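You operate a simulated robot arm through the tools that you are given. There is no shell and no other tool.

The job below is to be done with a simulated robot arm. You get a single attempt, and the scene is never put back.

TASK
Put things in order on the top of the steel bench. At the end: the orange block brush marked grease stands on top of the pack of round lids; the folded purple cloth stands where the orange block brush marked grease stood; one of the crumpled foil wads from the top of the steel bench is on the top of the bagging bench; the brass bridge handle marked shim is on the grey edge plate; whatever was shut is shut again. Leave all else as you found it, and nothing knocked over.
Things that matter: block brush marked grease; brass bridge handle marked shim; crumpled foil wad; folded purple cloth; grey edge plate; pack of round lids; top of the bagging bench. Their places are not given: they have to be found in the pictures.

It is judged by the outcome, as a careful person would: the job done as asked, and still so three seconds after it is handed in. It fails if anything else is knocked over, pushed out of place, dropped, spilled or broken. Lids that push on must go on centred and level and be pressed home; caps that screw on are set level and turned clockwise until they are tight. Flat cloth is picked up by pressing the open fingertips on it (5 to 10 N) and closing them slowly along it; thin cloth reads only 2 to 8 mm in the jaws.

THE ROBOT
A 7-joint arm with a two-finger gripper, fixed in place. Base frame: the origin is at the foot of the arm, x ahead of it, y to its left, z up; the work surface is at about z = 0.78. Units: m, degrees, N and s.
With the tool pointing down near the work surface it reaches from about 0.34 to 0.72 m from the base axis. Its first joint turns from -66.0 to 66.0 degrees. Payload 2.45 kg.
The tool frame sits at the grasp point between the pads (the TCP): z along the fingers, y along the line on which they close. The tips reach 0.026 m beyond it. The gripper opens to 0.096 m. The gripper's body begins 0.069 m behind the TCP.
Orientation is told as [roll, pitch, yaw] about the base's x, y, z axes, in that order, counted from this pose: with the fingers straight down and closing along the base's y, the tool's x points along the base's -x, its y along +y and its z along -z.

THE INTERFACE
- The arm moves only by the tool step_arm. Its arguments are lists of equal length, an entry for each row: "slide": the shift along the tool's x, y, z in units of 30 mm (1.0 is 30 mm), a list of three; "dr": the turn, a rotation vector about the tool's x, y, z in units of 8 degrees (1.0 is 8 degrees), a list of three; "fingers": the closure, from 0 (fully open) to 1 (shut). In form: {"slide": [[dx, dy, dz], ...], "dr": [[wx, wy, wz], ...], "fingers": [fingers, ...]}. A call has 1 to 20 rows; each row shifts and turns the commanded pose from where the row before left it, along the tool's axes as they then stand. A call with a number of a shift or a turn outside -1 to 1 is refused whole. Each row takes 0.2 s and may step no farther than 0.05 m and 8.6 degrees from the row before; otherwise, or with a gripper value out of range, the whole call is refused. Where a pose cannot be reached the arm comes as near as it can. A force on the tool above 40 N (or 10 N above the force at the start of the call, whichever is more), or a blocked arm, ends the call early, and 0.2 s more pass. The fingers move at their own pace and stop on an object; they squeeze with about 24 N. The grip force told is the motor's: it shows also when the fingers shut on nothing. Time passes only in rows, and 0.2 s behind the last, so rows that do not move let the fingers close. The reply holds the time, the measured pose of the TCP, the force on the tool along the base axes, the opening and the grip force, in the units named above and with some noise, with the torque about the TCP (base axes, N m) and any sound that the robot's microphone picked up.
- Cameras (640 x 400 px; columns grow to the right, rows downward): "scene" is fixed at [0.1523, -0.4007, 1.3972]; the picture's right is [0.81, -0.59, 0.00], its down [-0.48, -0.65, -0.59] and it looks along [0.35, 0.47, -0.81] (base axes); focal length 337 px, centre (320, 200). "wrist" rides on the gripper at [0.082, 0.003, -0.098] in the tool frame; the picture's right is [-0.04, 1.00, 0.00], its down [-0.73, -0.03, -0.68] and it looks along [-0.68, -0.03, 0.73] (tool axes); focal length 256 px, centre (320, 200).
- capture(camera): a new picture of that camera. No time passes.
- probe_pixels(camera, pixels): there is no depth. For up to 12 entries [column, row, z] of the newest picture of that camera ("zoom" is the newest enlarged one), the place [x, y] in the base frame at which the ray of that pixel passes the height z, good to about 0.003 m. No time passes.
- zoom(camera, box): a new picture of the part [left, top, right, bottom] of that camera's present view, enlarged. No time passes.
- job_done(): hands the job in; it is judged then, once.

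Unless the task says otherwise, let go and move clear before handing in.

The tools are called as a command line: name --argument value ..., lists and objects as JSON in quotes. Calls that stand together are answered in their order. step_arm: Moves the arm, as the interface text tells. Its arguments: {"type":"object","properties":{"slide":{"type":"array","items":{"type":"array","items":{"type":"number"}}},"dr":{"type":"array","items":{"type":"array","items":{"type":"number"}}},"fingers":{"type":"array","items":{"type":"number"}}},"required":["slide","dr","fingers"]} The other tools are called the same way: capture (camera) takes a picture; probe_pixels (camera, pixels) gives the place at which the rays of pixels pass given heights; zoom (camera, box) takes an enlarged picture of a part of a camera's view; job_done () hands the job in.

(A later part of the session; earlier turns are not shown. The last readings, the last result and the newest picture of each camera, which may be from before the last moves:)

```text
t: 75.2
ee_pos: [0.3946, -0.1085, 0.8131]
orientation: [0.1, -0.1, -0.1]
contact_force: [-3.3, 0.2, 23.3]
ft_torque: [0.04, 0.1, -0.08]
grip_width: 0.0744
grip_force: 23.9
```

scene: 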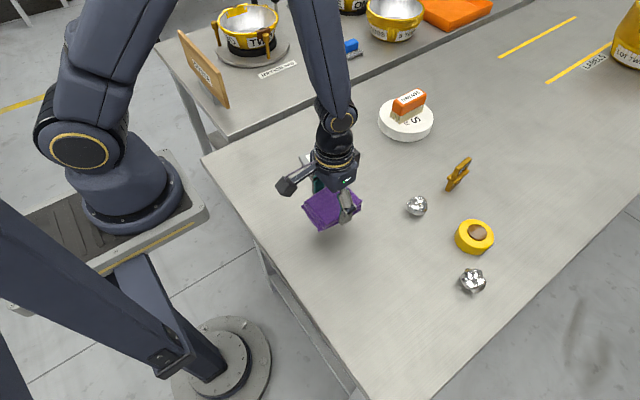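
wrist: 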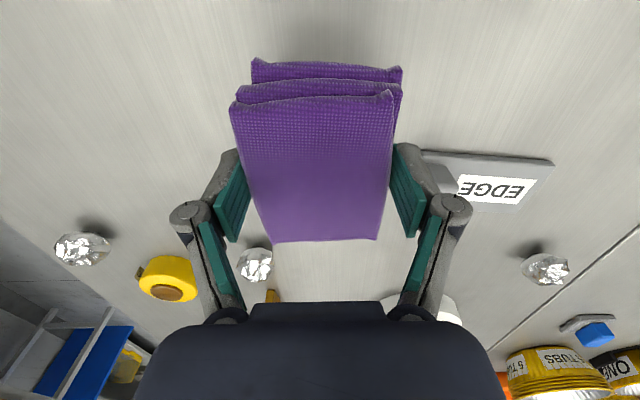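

Contact at z≈0.813 (23 N). Relieving slightly, then opening.

step_arm --slide '[[0, 0, -0.06], [0, 0, 0], [0, 0, 0], [0, 0, 0], [0, 0, 0], [0, 0, 0]]' --dr '[[0, 0, 0], [0, 0, 0], [0, 0, 0], [0, 0, 0], [0, 0, 0], [0, 0, 0]]' --fingers '[0.6, 0.22, 0.18, 0.1, 0, 0]'

capture --camera "wrist"

```text
t: 76.6
ee_pos: [0.3947, -0.1087, 0.8142]
orientation: [0.0, 0.0, 0.0]
contact_force: [-0.7, -0.2, 1.1]
ft_torque: [-0.02, 0.02, 0.01]
grip_width: 0.0959
grip_force: 0.0
```

```text
taken
```

wrist: 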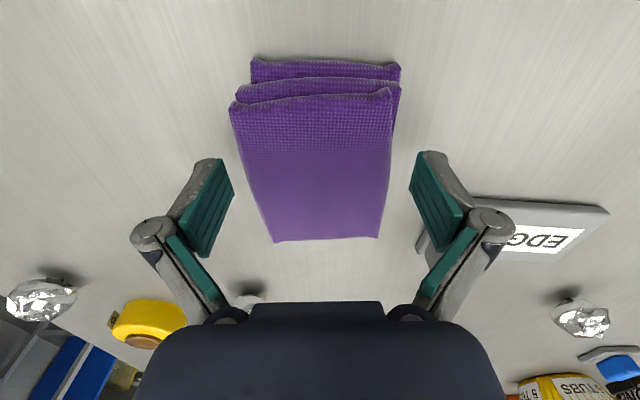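

The cloth rests on the bench, fingers open. Lifting straight up to check its placement.

step_arm --slide '[[0, 0, -0.5], [0, 0, -1], [0, 0, -1], [0, 0, -1], [0, 0, -1], [0, 0, 0]]' --dr '[[0, 0, 0], [0, 0, 0], [0, 0, 0], [0, 0, 0], [0, 0, 0], [0, 0, 0]]' --fingers '[0, 0, 0, 0, 0, 0]'

capture --camera "wrist"

capture --camera "scene"

```text
t: 78.0
ee_pos: [0.3936, -0.1096, 0.9491]
orientation: [0.0, 0.0, 0.0]
contact_force: [0.8, 0.1, 0.5]
ft_torque: [0.0, 0.0, -0.02]
grip_width: 0.0962
grip_force: 0.1
```

```text
taken
```

wrist: 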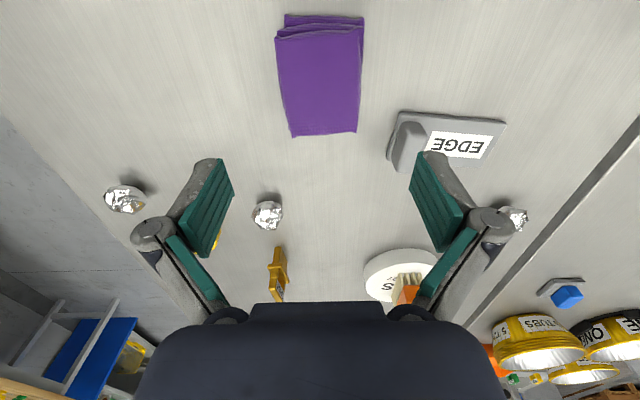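

```text
taken
```

scene: 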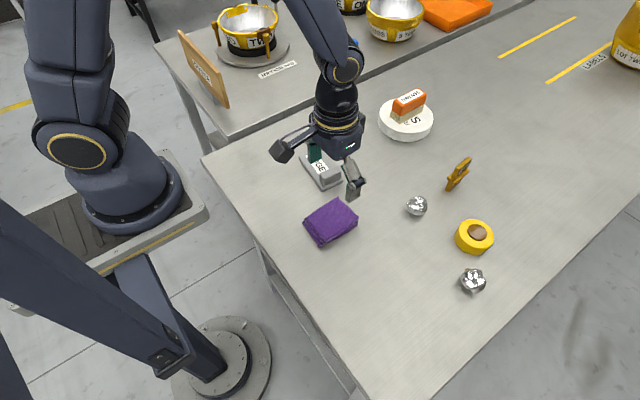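

The cloth sits flat at the old brush position. I'll probe its centre, and measure the edge plate and the wads again from here.

probe_pixels --camera "wrist" --pixels '[[276, 40, 0.8], [363, 27, 0.8], [293, 135, 0.8], [357, 132, 0.8], [284, 15, 0.782], [364, 18, 0.782], [516, 217, 0.795], [505, 122, 0.787], [401, 112, 0.787], [388, 160, 0.787], [483, 165, 0.787]]'

zoom --camera "wrist" --box '[370, 90, 530, 190]'

zoom --camera "scene" --box '[290, 140, 370, 250]'

```text
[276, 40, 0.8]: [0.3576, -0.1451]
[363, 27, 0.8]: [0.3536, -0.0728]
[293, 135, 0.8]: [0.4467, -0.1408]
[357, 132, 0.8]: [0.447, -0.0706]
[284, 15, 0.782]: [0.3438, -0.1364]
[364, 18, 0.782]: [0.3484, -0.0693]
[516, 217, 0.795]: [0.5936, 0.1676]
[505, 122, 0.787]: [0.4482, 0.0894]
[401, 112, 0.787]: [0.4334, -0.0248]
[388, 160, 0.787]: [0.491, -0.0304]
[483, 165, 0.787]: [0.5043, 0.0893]
```

```text
4.00 times, centred on (450, 140) of wrist
```

zoom: 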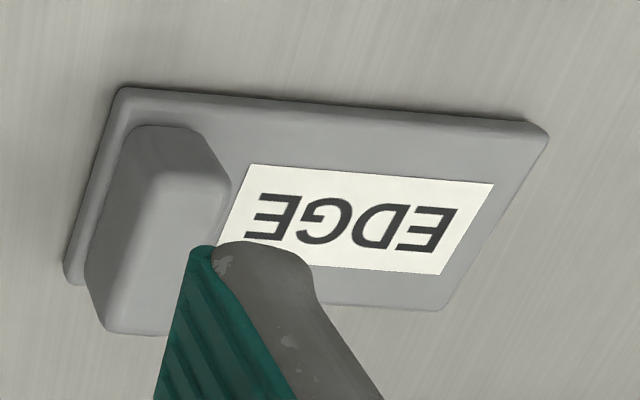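

```text
3.64 times, centred on (330, 195) of scene
```

zoom: 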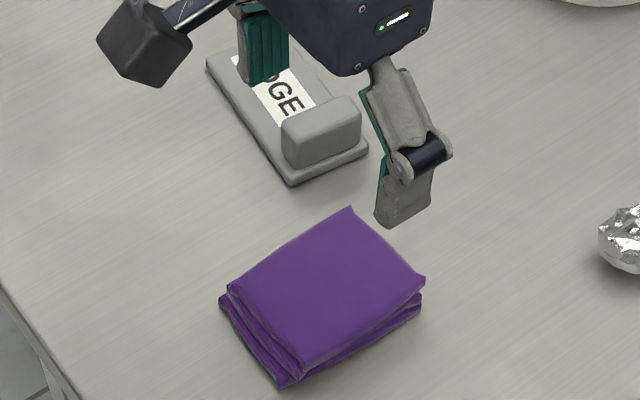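

The cloth is centred at ≈(0.399,−0.107), matching the brush's old place (0.397,−0.108). Next, the foil wad at ≈(0.593,0.157): moving above it for a close view.

step_arm --slide '[[-0.665, 0.889, 0], [-0.665, 0.889, 0], [-0.665, 0.889, 0], [-0.665, 0.889, 0], [-0.665, 0.889, 0], [-0.665, 0.889, 0], [-0.665, 0.889, 0], [-0.665, 0.889, 0], [-0.665, 0.889, 0], [-0.665, 0.889, 0], [0, 0, 0]]' --dr '[[0, 0, 0], [0, 0, 0], [0, 0, 0], [0, 0, 0], [0, 0, 0], [0, 0, 0], [0, 0, 0], [0, 0, 0], [0, 0, 0], [0, 0, 0], [0, 0, 0]]' --fingers '[0, 0, 0, 0, 0, 0, 0, 0, 0, 0, 0]'

capture --camera "wrist"

capture --camera "scene"

```text
t: 80.4
ee_pos: [0.5979, 0.1579, 0.948]
orientation: [0.0, 0.0, 0.0]
contact_force: [-0.1, -0.6, 0.0]
ft_torque: [0.0, -0.02, 0.01]
grip_width: 0.0957
grip_force: 0.2
```

```text
taken
```

wrist: 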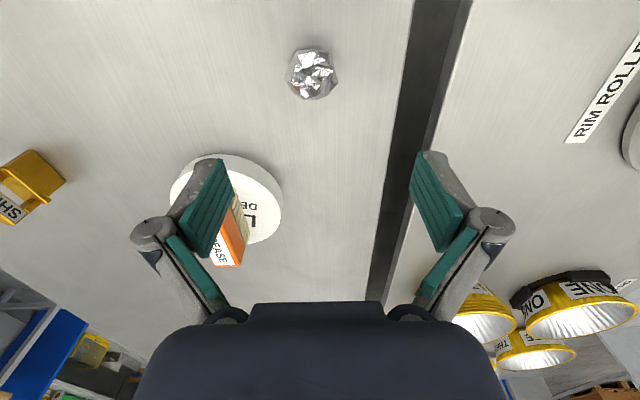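

```text
taken
```

scene: 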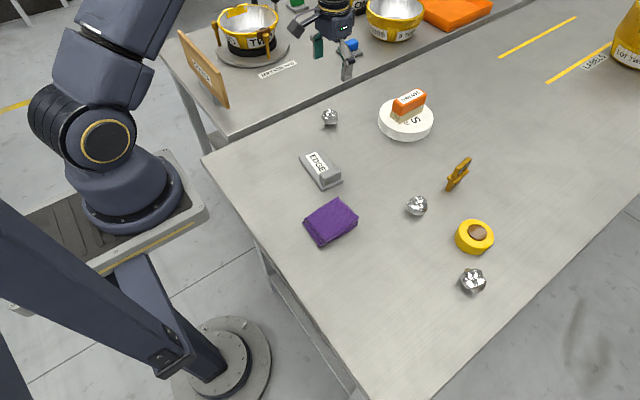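

The wad is at (312,74); a dark gap between the benches shows at cols ~410–470. Probing wad, gap edges and free space on the bagging bench.

zoom --camera "wrist" --box '[270, 20, 480, 150]'

probe_pixels --camera "wrist" --pixels '[[312, 74, 0.8], [286, 74, 0.8], [338, 74, 0.8], [312, 48, 0.8], [312, 99, 0.8], [410, 40, 0.78], [465, 40, 0.78], [465, 40, 0.8], [398, 130, 0.78], [440, 130, 0.78], [567, 140, 0.78], [640, 45, 0.78]]'

```text
3.05 times, centred on (375, 85) of wrist
```

zoom: 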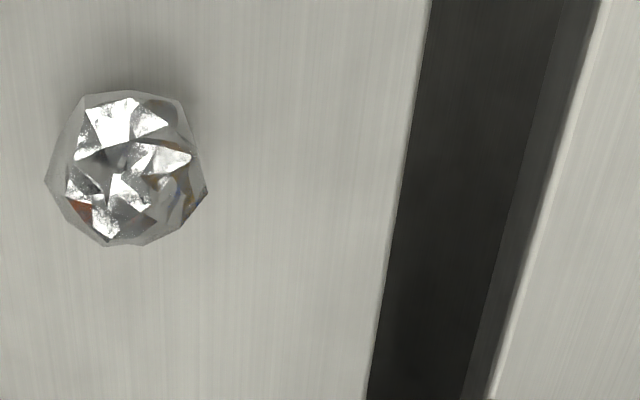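

```text
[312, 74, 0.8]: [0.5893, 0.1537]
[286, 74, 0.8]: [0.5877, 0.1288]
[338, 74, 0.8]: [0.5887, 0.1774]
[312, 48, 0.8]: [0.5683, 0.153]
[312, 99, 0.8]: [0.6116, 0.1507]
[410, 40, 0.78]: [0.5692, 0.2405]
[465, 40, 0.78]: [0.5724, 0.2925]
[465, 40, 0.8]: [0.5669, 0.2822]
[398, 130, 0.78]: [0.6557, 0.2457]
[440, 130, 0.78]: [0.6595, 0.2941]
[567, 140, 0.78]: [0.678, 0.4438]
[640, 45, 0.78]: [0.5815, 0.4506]
```

There is a real gap y≈0.243–0.290; the bagging bench begins at y≈0.29. I'll locate nearby obstacles on that bench to choose a free spot.

probe_pixels --camera "scene" --pixels '[[350, 57, 0.78], [225, 105, 0.78], [205, 85, 0.78], [258, 74, 0.78], [298, 62, 0.78], [290, 50, 0.78], [220, 60, 0.78], [260, 100, 0.78], [270, 100, 0.78], [300, 85, 0.78]]'

zoom --camera "scene" --box '[160, 20, 380, 150]'

```text
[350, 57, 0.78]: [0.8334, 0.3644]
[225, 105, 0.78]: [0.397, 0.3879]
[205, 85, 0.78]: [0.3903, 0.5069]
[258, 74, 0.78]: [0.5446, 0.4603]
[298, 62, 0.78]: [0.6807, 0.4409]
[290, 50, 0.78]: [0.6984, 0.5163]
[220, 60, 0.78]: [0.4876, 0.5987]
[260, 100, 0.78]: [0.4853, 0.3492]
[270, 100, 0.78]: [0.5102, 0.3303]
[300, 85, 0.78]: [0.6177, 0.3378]
```

```text
2.91 times, centred on (270, 85) of scene
```

zoom: 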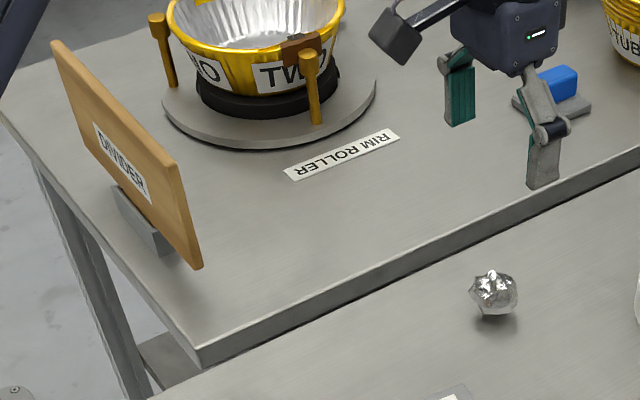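

A free spot is around (0.57,0.355), clear of the label, divider, roller and edge. Now lowering around the wad at (0.589,0.154).

step_arm --slide '[[0.29, -0.14, 0.8], [0, 0, 0.9], [0, 0, 0.9], [0, 0, 0.9], [0, 0, 0.7], [0, 0, 0.3], [0, 0, 0]]' --dr '[[0, 0, 0], [0, 0, 0], [0, 0, 0], [0, 0, 0], [0, 0, 0], [0, 0, 0], [0, 0, 0]]' --fingers '[0, 0, 0, 0, 0, 0, 0]'

capture --camera "wrist"

```text
t: 82.0
ee_pos: [0.5872, 0.1542, 0.8103]
orientation: [0.0, 0.0, -0.1]
contact_force: [-0.2, 0.8, 0.6]
ft_torque: [-0.02, -0.01, 0.0]
grip_width: 0.0961
grip_force: 0.2
```

```text
taken
```

wrist: 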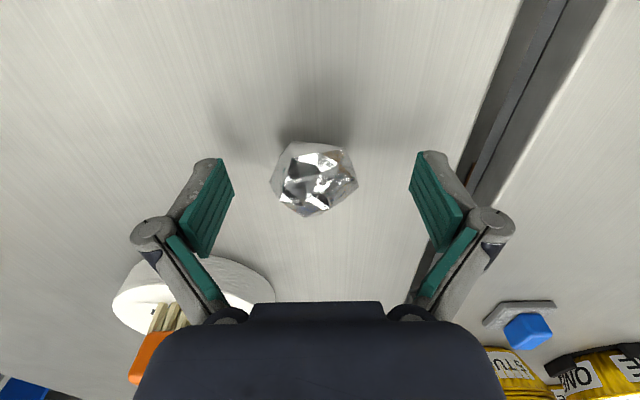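

The wad is centred between the fingers at (315,180). Closing gently.

step_arm --slide '[[0, 0, 0], [0, 0, 0], [0, 0, 0], [0, 0, 0], [0, 0, 0], [0, 0, 0], [0, 0, 0]]' --dr '[[0, 0, 0], [0, 0, 0], [0, 0, 0], [0, 0, 0], [0, 0, 0], [0, 0, 0], [0, 0, 0]]' --fingers '[0.2, 0.35, 0.45, 0.55, 0.65, 0.7, 0.7]'

capture --camera "wrist"

```text
t: 83.6
ee_pos: [0.5868, 0.1549, 0.8114]
orientation: [0.0, 0.0, 0.0]
contact_force: [0.2, 0.3, 1.7]
ft_torque: [0.03, 0.0, -0.02]
grip_width: 0.0411
grip_force: 24.7
```

```text
taken
```

wrist: 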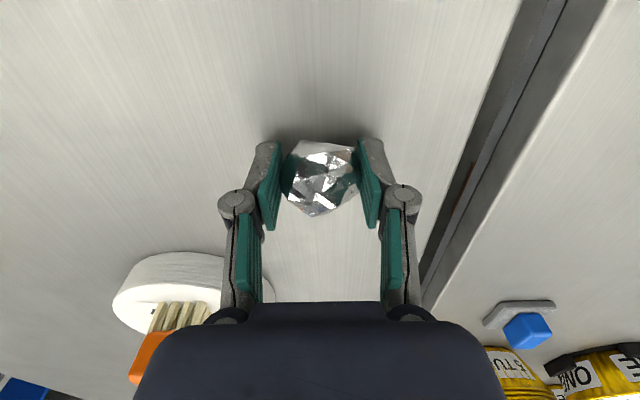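

The wad is held (0.041, 24 N). Lifting slowly.

step_arm --slide '[[0, 0, -0.1], [0, 0, -0.1], [0, 0, -0.15], [0, 0, -0.2], [0, 0, -0.3], [0, 0, -0.3], [0, 0, -0.3], [0, 0, -0.3], [0, 0, -0.3], [0, 0, -0.3], [0, 0, -0.3], [0, 0, -0.2], [0, 0, -0.1], [0, 0, 0]]' --dr '[[0, 0, 0], [0, 0, 0], [0, 0, 0], [0, 0, 0], [0, 0, 0], [0, 0, 0], [0, 0, 0], [0, 0, 0], [0, 0, 0], [0, 0, 0], [0, 0, 0], [0, 0, 0], [0, 0, 0], [0, 0, 0]]' --fingers '[0.75, 0.75, 0.75, 0.75, 0.75, 0.75, 0.75, 0.75, 0.75, 0.75, 0.75, 0.75, 0.75, 0.75]'

capture --camera "wrist"

```text
t: 86.6
ee_pos: [0.5846, 0.153, 0.9036]
orientation: [-0.1, 0.1, 0.0]
contact_force: [-0.3, 0.2, -0.3]
ft_torque: [0.02, 0.0, 0.01]
grip_width: 0.0413
grip_force: 24.4
```

```text
taken
```

wrist: 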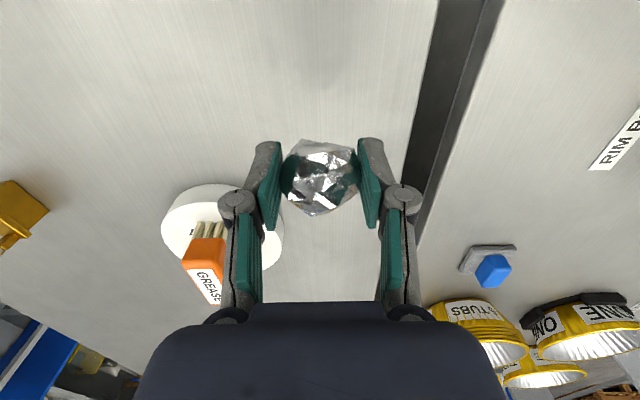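

Held well. Carrying it across the gap to (0.57, 0.355).

step_arm --slide '[[0.04, 0.2, 0], [0.04, 0.4, 0], [0.04, 0.6, 0], [0.04, 0.7, 0], [0.04, 0.7, 0], [0.04, 0.7, 0], [0.04, 0.7, 0], [0.04, 0.7, 0], [0.04, 0.7, 0], [0.04, 0.6, 0], [0.04, 0.4, 0], [0.04, 0.2, 0], [0, 0.13, 0], [0, 0, 0]]' --dr '[[0, 0, 0], [0, 0, 0], [0, 0, 0], [0, 0, 0], [0, 0, 0], [0, 0, 0], [0, 0, 0], [0, 0, 0], [0, 0, 0], [0, 0, 0], [0, 0, 0], [0, 0, 0], [0, 0, 0], [0, 0, 0]]' --fingers '[0.75, 0.75, 0.75, 0.75, 0.75, 0.75, 0.75, 0.75, 0.75, 0.75, 0.75, 0.75, 0.75, 0.75]'

capture --camera "wrist"

capture --camera "scene"

```text
t: 89.6
ee_pos: [0.5715, 0.3549, 0.9016]
orientation: [0.0, 0.1, 0.0]
contact_force: [-0.2, 0.4, 0.0]
ft_torque: [0.02, -0.03, -0.01]
grip_width: 0.0409
grip_force: 24.0
```

```text
taken
```

wrist: 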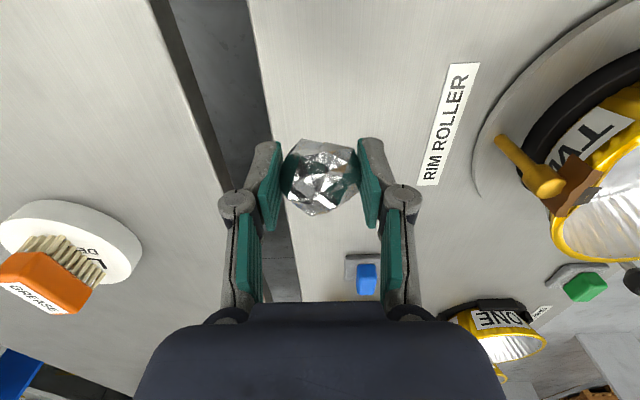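

```text
taken
```

scene: 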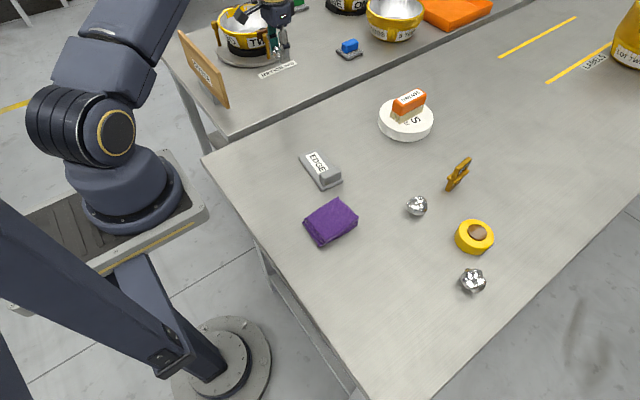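

The wad is over the bagging bench, edge at col ~265. I'll zoom to read the labels there and confirm the bench before lowering.

zoom --camera "wrist" --box '[400, 230, 640, 400]'

zoom --camera "scene" --box '[220, 0, 360, 90]'

```text
2.35 times, centred on (520, 315) of wrist
```

zoom: 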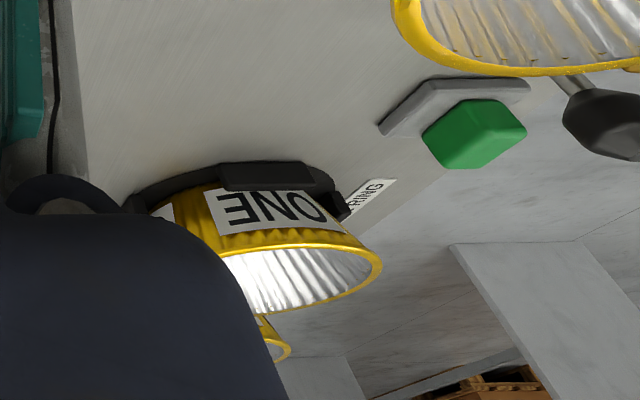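

```text
4.44 times, centred on (290, 45) of scene
```

zoom: 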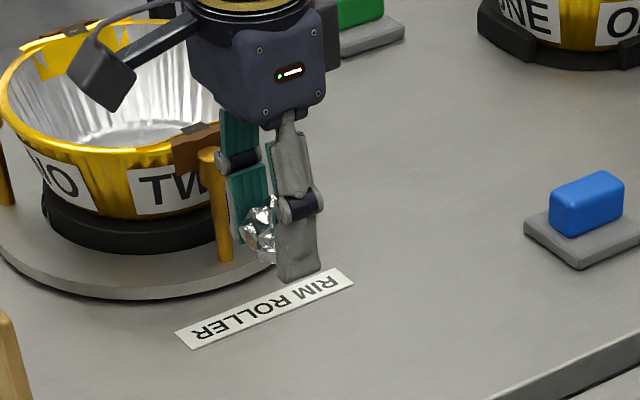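

Only this bench is within reach, and it is the crimping/tub bench next to the steel one, so it is the target. Lowering the wad to ~1.5 cm above expected contact.

step_arm --slide '[[0, 0.2, 0.2], [0, 0, 0.35], [0, 0, 0.4], [0, 0, 0.4], [0, 0, 0.4], [0, 0, 0.35], [0, 0, 0.2], [0, 0, 0.1], [0, 0, 0]]' --dr '[[0, 0, 0], [0, 0, 0], [0, 0, 0], [0, 0, 0], [0, 0, 0], [0, 0, 0], [0, 0, 0], [0, 0, 0], [0, 0, 0]]' --fingers '[0.75, 0.75, 0.75, 0.75, 0.75, 0.75, 0.75, 0.75, 0.75]'

zoom --camera "scene" --box '[220, 20, 340, 110]'

capture --camera "wrist"

```text
t: 91.6
ee_pos: [0.5728, 0.3624, 0.8306]
orientation: [0.1, -0.1, 0.0]
contact_force: [0.3, 0.7, -0.8]
ft_torque: [-0.02, 0.01, 0.0]
grip_width: 0.0409
grip_force: 24.1
```

```text
4.44 times, centred on (280, 65) of scene
```

zoom: 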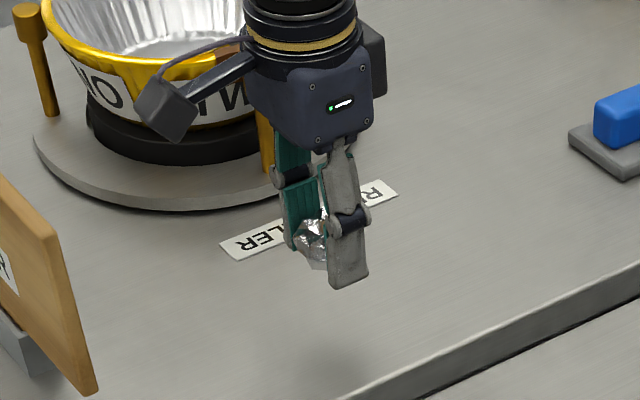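

```text
taken
```

wrist: 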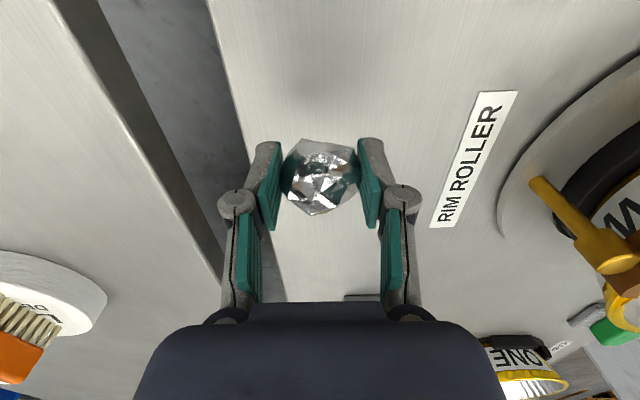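

The shadow on the bench at scene zoom (335,360) suggests the bagging bench may be lower than the steel bench. I'll triangulate its height from the label corners with both cameras.

probe_pixels --camera "wrist" --pixels '[[430, 226, 0.68], [430, 226, 0.72], [430, 226, 0.76], [430, 226, 0.78], [480, 92, 0.68], [480, 92, 0.72], [480, 92, 0.76], [480, 92, 0.78]]'

capture --camera "scene"

probe_pixels --camera "scene" --pixels '[[298, 63.9, 0.68], [298, 63.9, 0.72], [298, 63.9, 0.76], [298, 63.9, 0.78], [260.4, 79, 0.68], [260.4, 79, 0.72], [260.4, 79, 0.76], [260.4, 79, 0.78]]'

```text
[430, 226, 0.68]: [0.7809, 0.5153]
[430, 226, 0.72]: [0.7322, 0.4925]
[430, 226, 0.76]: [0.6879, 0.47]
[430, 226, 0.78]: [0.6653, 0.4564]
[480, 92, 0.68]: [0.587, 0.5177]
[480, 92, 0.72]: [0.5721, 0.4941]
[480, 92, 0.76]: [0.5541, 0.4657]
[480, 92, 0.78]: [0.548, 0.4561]
```

```text
taken
```

scene: 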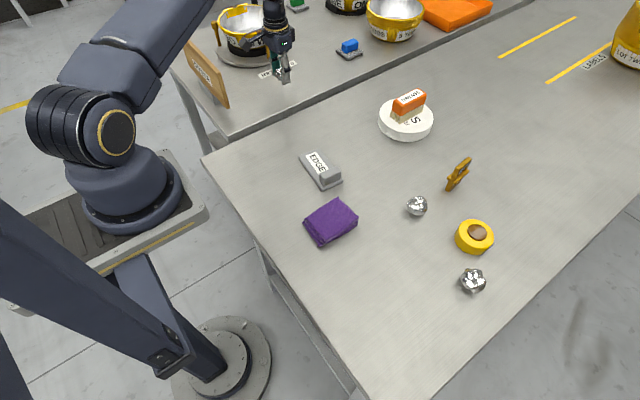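

```text
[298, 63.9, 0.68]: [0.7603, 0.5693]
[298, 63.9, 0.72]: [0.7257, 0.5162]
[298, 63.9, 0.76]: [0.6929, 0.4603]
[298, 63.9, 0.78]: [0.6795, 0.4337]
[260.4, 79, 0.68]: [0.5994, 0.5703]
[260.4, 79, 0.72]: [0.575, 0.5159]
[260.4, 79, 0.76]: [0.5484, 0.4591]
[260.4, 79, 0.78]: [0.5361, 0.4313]
```

The views agree at z≈0.75, so the bagging bench is about 3 cm lower; contact is expected near TCP z≈0.78. Lowering to 0.79 and then in small steps.

step_arm --slide '[[0, 0, 0.2], [0, 0, 0.3], [0, 0, 0.3], [0, 0, 0.25], [0, 0, 0.15], [0, 0, 0.1], [0, 0, 0]]' --dr '[[0, 0, 0], [0, 0, 0], [0, 0, 0], [0, 0, 0], [0, 0, 0], [0, 0, 0], [0, 0, 0]]' --fingers '[0.75, 0.75, 0.75, 0.75, 0.75, 0.75, 0.75]'

zoom --camera "scene" --box '[220, 20, 340, 110]'

```text
t: 93.2
ee_pos: [0.5718, 0.3624, 0.7925]
orientation: [0.0, -0.1, 0.0]
contact_force: [0.1, 0.3, 0.2]
ft_torque: [-0.02, -0.02, -0.03]
grip_width: 0.0409
grip_force: 24.2
```

```text
4.44 times, centred on (280, 65) of scene
```

zoom: 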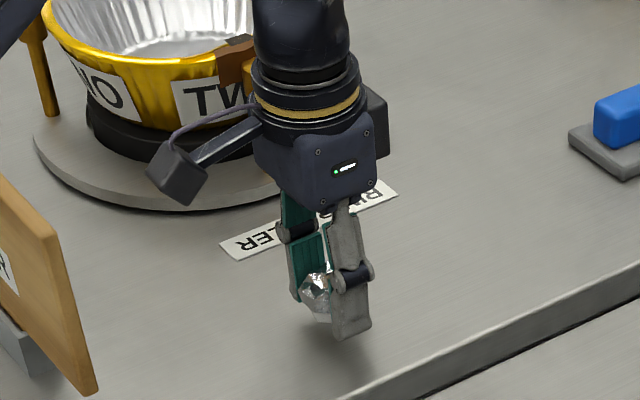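

Not yet in contact. Small steps down.

step_arm --slide '[[0, 0, 0.1], [0, 0, 0.08], [0, 0, 0.06]]' --dr '[[0, 0, 0], [0, 0, 0], [0, 0, 0]]' --fingers '[0.75, 0.75, 0.75]'

```text
t: 94.0
ee_pos: [0.5709, 0.3626, 0.7847]
orientation: [0.0, 0.0, -0.1]
contact_force: [0.5, 0.3, -0.7]
ft_torque: [0.0, -0.03, 0.02]
grip_width: 0.0409
grip_force: 24.7
```

step_arm --slide '[[0, 0, 0.06], [0, 0, 0.06]]' --dr '[[0, 0, 0], [0, 0, 0]]' --fingers '[0.75, 0.75]'

```text
t: 94.6
ee_pos: [0.5725, 0.3635, 0.7823]
orientation: [-0.1, -0.1, 0.0]
contact_force: [-1.4, -1.0, 7.3]
ft_torque: [-0.11, -0.03, -0.02]
grip_width: 0.041
grip_force: 23.9
```

Contact at z≈0.782 with 7 N. Opening the fingers slowly so the wad doesn't roll.

step_arm --slide '[[0, 0, -0.02], [0, 0, 0], [0, 0, 0], [0, 0, 0], [0, 0, 0], [0, 0, 0], [0, 0, 0]]' --dr '[[0, 0, 0], [0, 0, 0], [0, 0, 0], [0, 0, 0], [0, 0, 0], [0, 0, 0], [0, 0, 0]]' --fingers '[0.57, 0.55, 0.5, 0.4, 0.25, 0.1, 0.1]'

capture --camera "wrist"

zoom --camera "scene" --box '[220, 20, 340, 110]'

```text
t: 96.2
ee_pos: [0.5735, 0.3624, 0.7831]
orientation: [-0.1, 0.0, 0.0]
contact_force: [-0.6, -0.1, -0.6]
ft_torque: [0.0, -0.01, 0.0]
grip_width: 0.0863
grip_force: 0.1
```

```text
taken
```

wrist: 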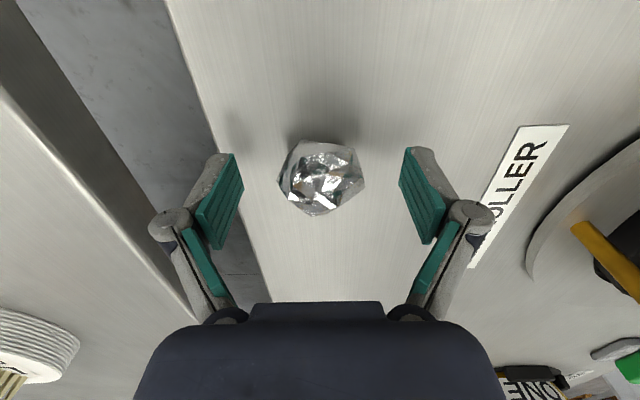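

```text
4.44 times, centred on (280, 65) of scene
```

zoom: 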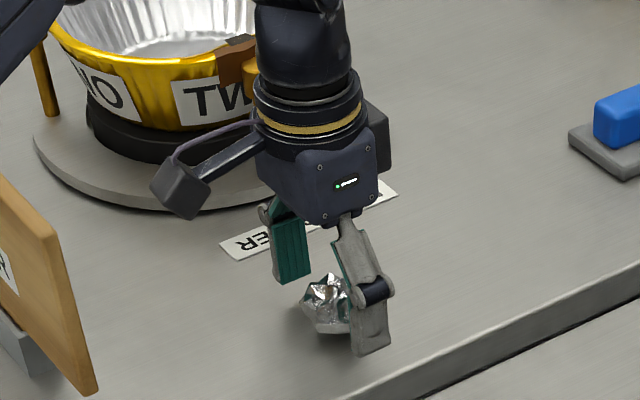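

The wad rests on the bagging bench. Lifting straight up.

step_arm --slide '[[0, 0, -0.4], [0, 0, -1], [0, 0, -1], [0, 0, -1], [0, 0, -1], [0, 0, -1], [0, 0, 0]]' --dr '[[0, 0, 0], [0, 0, 0], [0, 0, 0], [0, 0, 0], [0, 0, 0], [0, 0, 0], [0, 0, 0]]' --fingers '[0.1, 0.1, 0.1, 0.1, 0.1, 0.1, 0.1]'

zoom --camera "scene" --box '[200, 30, 340, 130]'

capture --camera "wrist"

```text
t: 97.8
ee_pos: [0.5699, 0.3629, 0.9422]
orientation: [0.1, 0.1, -0.1]
contact_force: [-0.2, 0.4, -0.2]
ft_torque: [0.0, -0.03, 0.01]
grip_width: 0.0865
grip_force: 0.0
```

```text
4.00 times, centred on (270, 80) of scene
```

zoom: 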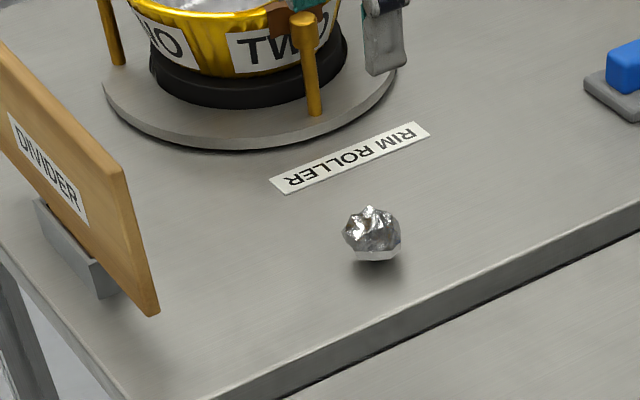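

```text
taken
```

wrist: 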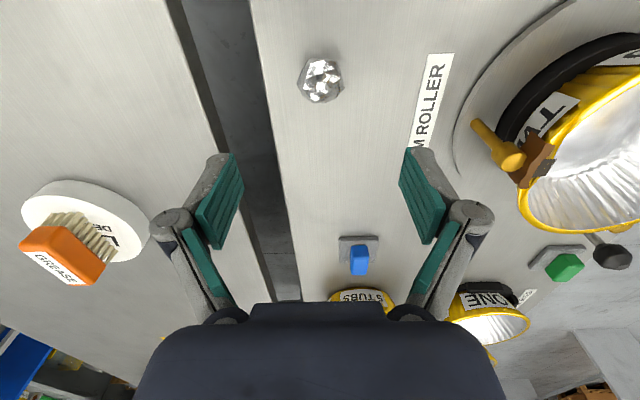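

The wad stands on the bagging bench, well away from edge and label. Now travelling back toward the SHIM handle, keeping away from the reach limit.

step_arm --slide '[[-0.053, -0.97, -0.03], [-0.053, -0.97, -0.03], [-0.053, -0.97, -0.03], [-0.053, -0.97, -0.03], [-0.053, -0.97, -0.03], [-0.053, -0.97, -0.03], [-0.053, -0.97, -0.03], [-0.053, -0.97, -0.03], [-0.053, -0.97, -0.03], [-0.053, -0.97, -0.03], [-0.053, -0.97, -0.03], [-0.053, -0.97, -0.03], [-0.053, -0.97, -0.03], [-0.053, -0.97, -0.03], [-0.053, -0.97, -0.03], [-0.053, -0.97, -0.03], [-0.053, -0.97, -0.03], [-0.053, -0.97, -0.03], [-0.053, -0.97, -0.03], [0, 0, 0]]' --dr '[[0, 0, 0], [0, 0, 0], [0, 0, 0], [0, 0, 0], [0, 0, 0], [0, 0, 0], [0, 0, 0], [0, 0, 0], [0, 0, 0], [0, 0, 0], [0, 0, 0], [0, 0, 0], [0, 0, 0], [0, 0, 0], [0, 0, 0], [0, 0, 0], [0, 0, 0], [0, 0, 0], [0, 0, 0], [0, 0, 0]]' --fingers '[0.1, 0.1, 0.1, 0.1, 0.1, 0, 0, 0, 0, 0, 0, 0, 0, 0, 0, 0, 0, 0, 0, 0]'

capture --camera "wrist"

capture --camera "scene"

```text
t: 102.0
ee_pos: [0.6016, -0.1934, 0.9616]
orientation: [0.1, -0.1, 0.0]
contact_force: [-0.6, 0.3, 0.0]
ft_torque: [0.03, -0.05, -0.03]
grip_width: 0.0959
grip_force: 0.0
```

```text
taken
```

wrist: 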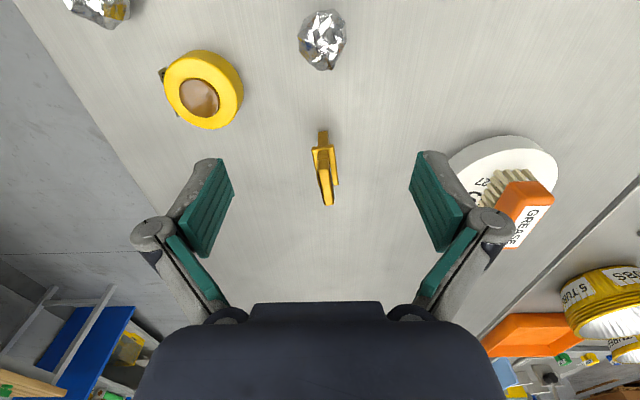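

```text
taken
```

scene: 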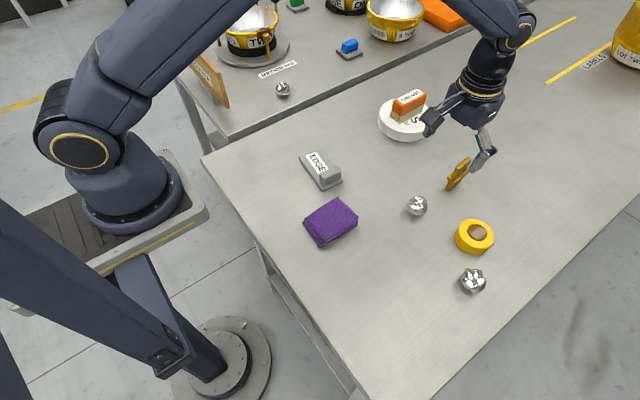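

The handle stands ahead at (325,170) in the wrist view. Zooming in and probing its geometry.

zoom --camera "wrist" --box '[280, 110, 370, 220]'

zoom --camera "scene" --box '[425, 140, 495, 205]'

probe_pixels --camera "wrist" --pixels '[[323, 131, 0.78], [327, 204, 0.857], [315, 150, 0.81], [335, 148, 0.81], [320, 163, 0.857], [338, 185, 0.81]]'

```text
3.64 times, centred on (325, 165) of wrist
```

zoom: 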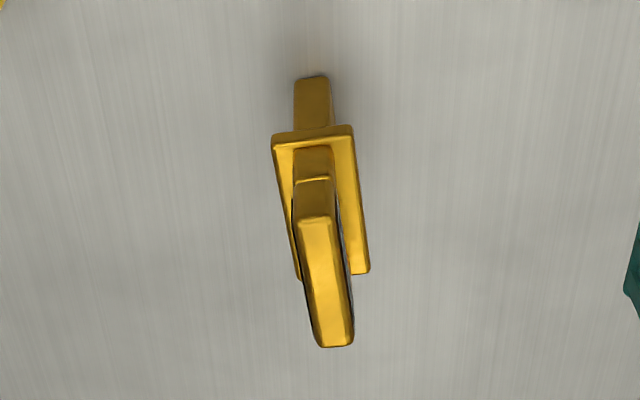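

```text
6.15 times, centred on (460, 172) of scene
```

zoom: 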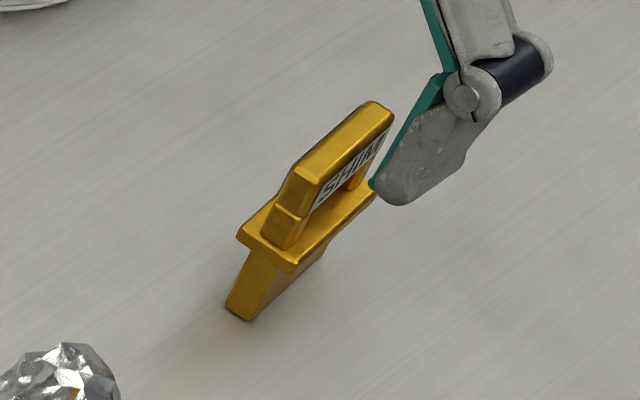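

```text
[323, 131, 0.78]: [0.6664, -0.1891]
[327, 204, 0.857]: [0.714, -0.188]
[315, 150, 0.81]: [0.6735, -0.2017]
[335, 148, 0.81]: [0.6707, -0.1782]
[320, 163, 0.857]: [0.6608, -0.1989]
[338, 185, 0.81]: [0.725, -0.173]
```

I'll probe the bridge's top line and flange edges to get its heading and widths.

probe_pixels --camera "wrist" --pixels '[[323.6, 171, 0.857], [329.3, 204, 0.857], [319.5, 171, 0.857], [327.8, 170, 0.857], [318.1, 132, 0.78], [327.2, 132, 0.78], [311.8, 148.5, 0.815], [333.8, 146, 0.815], [338.7, 184, 0.815], [319, 186, 0.815], [323, 160, 0.83]]'

probe_pixels --camera "scene" --pixels '[[446.7, 177.7, 0.815], [455.3, 183.6, 0.815], [469.1, 169.7, 0.815], [446.7, 177.7, 0.825], [455.3, 183.6, 0.825], [469.1, 169.7, 0.825], [444.6, 189.5, 0.78], [448, 192, 0.78]]'

```text
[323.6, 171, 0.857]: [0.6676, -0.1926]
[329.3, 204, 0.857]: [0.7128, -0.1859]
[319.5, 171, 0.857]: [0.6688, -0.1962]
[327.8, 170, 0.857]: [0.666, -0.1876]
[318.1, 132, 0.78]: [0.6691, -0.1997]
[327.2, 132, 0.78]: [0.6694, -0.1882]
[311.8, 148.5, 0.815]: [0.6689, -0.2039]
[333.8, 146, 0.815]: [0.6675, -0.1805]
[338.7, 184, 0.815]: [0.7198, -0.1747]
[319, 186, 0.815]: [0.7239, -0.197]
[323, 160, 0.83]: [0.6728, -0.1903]
```

```text
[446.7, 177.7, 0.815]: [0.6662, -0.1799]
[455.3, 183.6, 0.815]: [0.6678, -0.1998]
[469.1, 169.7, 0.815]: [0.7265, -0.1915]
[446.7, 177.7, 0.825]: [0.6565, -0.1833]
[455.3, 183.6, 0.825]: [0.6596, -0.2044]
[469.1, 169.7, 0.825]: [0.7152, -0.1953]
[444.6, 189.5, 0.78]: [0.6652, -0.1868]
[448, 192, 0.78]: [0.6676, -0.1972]
```

The handle: flange top ≈0.815, bridge bar top ≈0.857 and ≈1 cm thick, heading ≈+7°, centre ≈(0.693,−0.189). I'll go above it at x≈0.688 with yaw +7° and check alignment.

step_arm --slide '[[-0.6, 0.03, 0.2], [-0.8, 0.03, 0.3], [-0.8, 0.03, 0.3], [-0.68, 0.03, 0.2], [0, 0, 0], [0, 0, 0]]' --dr '[[0, 0, 0], [0, 0, 0], [0, 0, 0], [0, 0, 0], [0, 0, -0.875], [0, 0, 0]]' --fingers '[0, 0, 0, 0, 0, 0]'

capture --camera "wrist"

```text
t: 103.4
ee_pos: [0.6886, -0.1876, 0.9307]
orientation: [0.0, 0.0, 6.9]
contact_force: [-0.2, -0.1, -0.9]
ft_torque: [-0.02, -0.01, 0.03]
grip_width: 0.0961
grip_force: 0.0
```

```text
taken
```

wrist: 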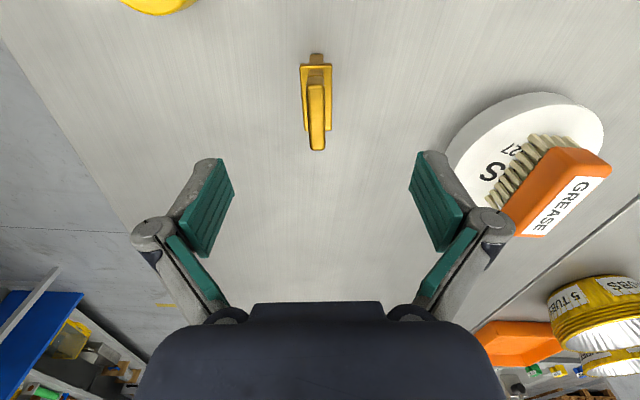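

zoom --camera "wrist" --box '[270, 40, 370, 165]'

probe_pixels --camera "wrist" --pixels '[[316, 82, 0.857], [318, 149, 0.857], [316, 115, 0.857], [316, 65, 0.815], [318, 129, 0.815]]'

```text
3.20 times, centred on (320, 102) of wrist
```

zoom: 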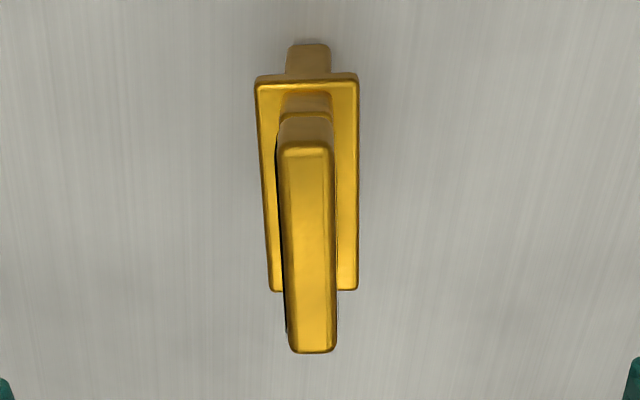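

```text
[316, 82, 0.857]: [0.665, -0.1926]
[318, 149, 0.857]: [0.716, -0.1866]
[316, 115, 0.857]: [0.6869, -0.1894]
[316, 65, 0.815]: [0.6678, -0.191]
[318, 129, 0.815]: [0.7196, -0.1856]
```

The bar line is aligned with the jaws (yaw ≈7.3°), about 2 mm left. Shifting −2 mm and descending to z≈0.847 (tips just above the flange).

step_arm --slide '[[0, -0.08, 0.6], [0, 0, 0.7], [0, 0, 0.7], [0, 0, 0.5], [0, 0, 0.25], [0, 0, 0]]' --dr '[[0, 0, 0], [0, 0, 0], [0, 0, 0], [0, 0, 0], [0, 0, 0], [0, 0, 0]]' --fingers '[0, 0, 0, 0, 0, 0]'

capture --camera "wrist"

zoom --camera "scene" --box '[400, 110, 520, 210]'

```text
t: 104.8
ee_pos: [0.6876, -0.1907, 0.8474]
orientation: [0.0, 0.0, 7.0]
contact_force: [0.2, 0.6, 0.1]
ft_torque: [-0.01, -0.01, 0.0]
grip_width: 0.0963
grip_force: 0.1
```

```text
taken
```

wrist: 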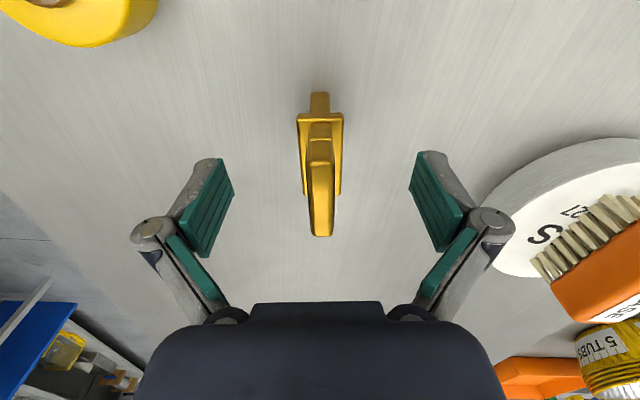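

```text
4.00 times, centred on (460, 160) of scene
```

zoom: 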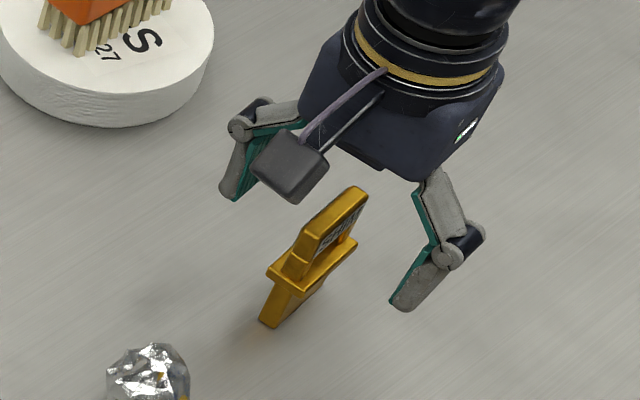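

The bar lies exactly mid-way between the fingers (col 320). Closing slowly.

step_arm --slide '[[0, 0, 0], [0, 0, 0], [0, 0, 0], [0, 0, 0], [0, 0, 0], [0, 0, 0]]' --dr '[[0, 0, 0], [0, 0, 0], [0, 0, 0], [0, 0, 0], [0, 0, 0], [0, 0, 0]]' --fingers '[0.2, 0.35, 0.5, 0.6, 0.7, 0.72]'

zoom --camera "scene" --box '[400, 110, 520, 210]'

capture --camera "wrist"

```text
t: 106.2
ee_pos: [0.6871, -0.1915, 0.8483]
orientation: [0.0, 0.1, 7.2]
contact_force: [-0.2, -0.2, -0.1]
ft_torque: [0.02, 0.01, -0.01]
grip_width: 0.0267
grip_force: 0.1
```

```text
4.00 times, centred on (460, 160) of scene
```

zoom: 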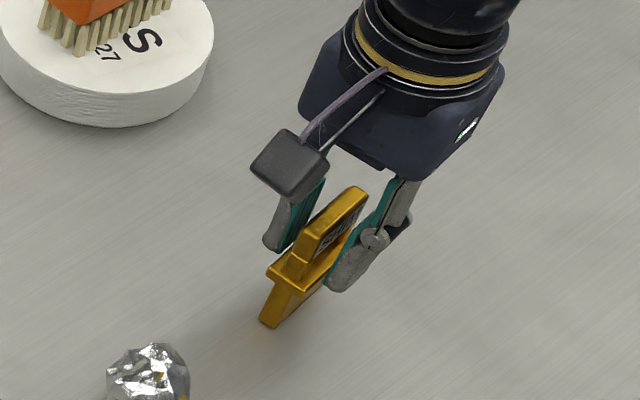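

```text
taken
```

wrist: 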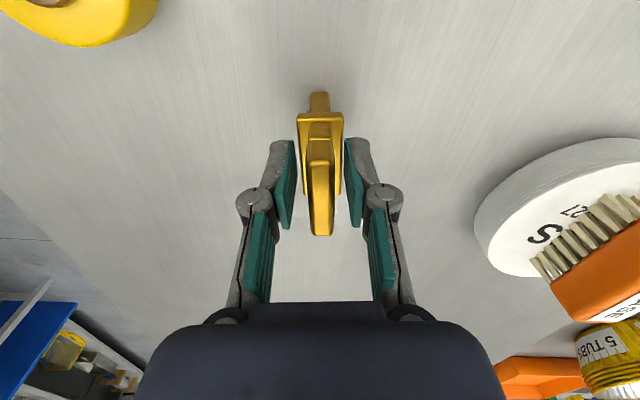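

Width 0.027, no contact yet and tips appear just above the flange. Closing on.

step_arm --slide '[[0, 0, 0], [0, 0, 0], [0, 0, 0], [0, 0, 0], [0, 0, 0]]' --dr '[[0, 0, 0], [0, 0, 0], [0, 0, 0], [0, 0, 0], [0, 0, 0]]' --fingers '[0.78, 0.84, 0.9, 1, 1]'

zoom --camera "scene" --box '[400, 110, 520, 210]'

capture --camera "wrist"

```text
t: 107.4
ee_pos: [0.6892, -0.1901, 0.8493]
orientation: [0.1, -0.1, 7.0]
contact_force: [2.6, 1.5, 7.2]
ft_torque: [0.05, -0.11, -0.04]
grip_width: 0.0106
grip_force: 23.9
```

```text
4.00 times, centred on (460, 160) of scene
```

zoom: 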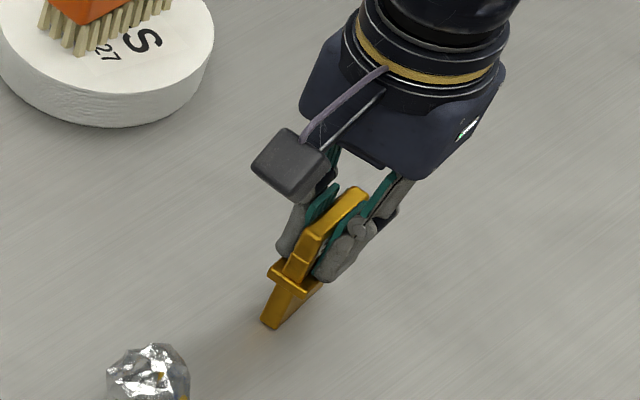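

```text
taken
```

wrist: 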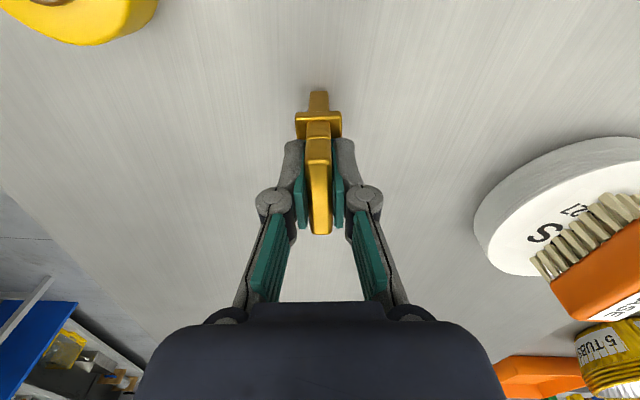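

The bar is gripped (0.0106, 24 N) and the piece is still upright. Lifting slowly.

step_arm --slide '[[0, 0, -0.08], [0, 0, -0.1], [0, 0, -0.1], [0, 0, -0.1], [0, 0, -0.1], [0, 0, -0.1], [0, 0, 0]]' --dr '[[0, 0, 0], [0, 0, 0], [0, 0, 0], [0, 0, 0], [0, 0, 0], [0, 0, 0], [0, 0, 0]]' --fingers '[1, 1, 1, 1, 1, 1, 1]'

zoom --camera "scene" --box '[400, 110, 520, 210]'

capture --camera "wrist"

```text
t: 109.0
ee_pos: [0.689, -0.191, 0.8642]
orientation: [0.0, 0.0, 7.0]
contact_force: [-0.1, 0.3, -2.5]
ft_torque: [-0.03, 0.0, 0.0]
grip_width: 0.011
grip_force: 24.0
```

```text
4.00 times, centred on (460, 160) of scene
```

zoom: 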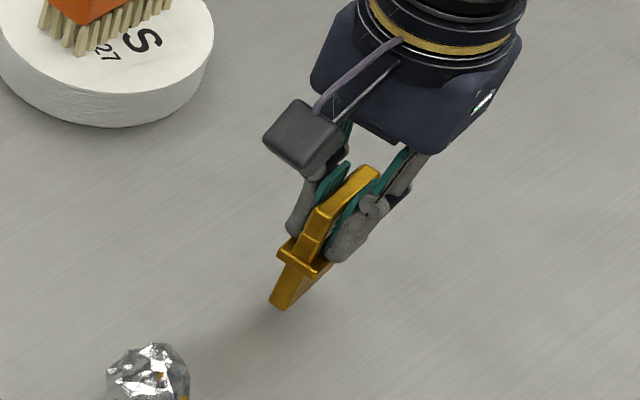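

```text
taken
```

wrist: 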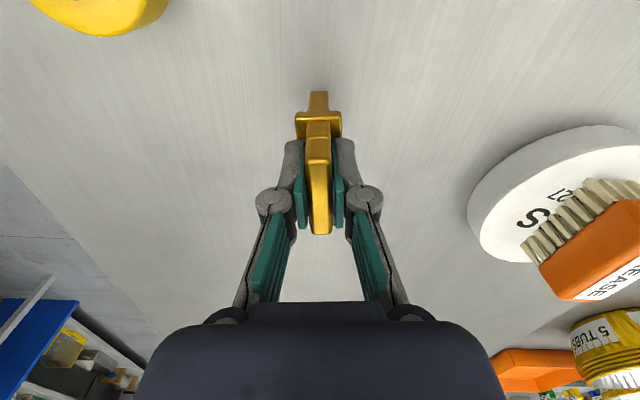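

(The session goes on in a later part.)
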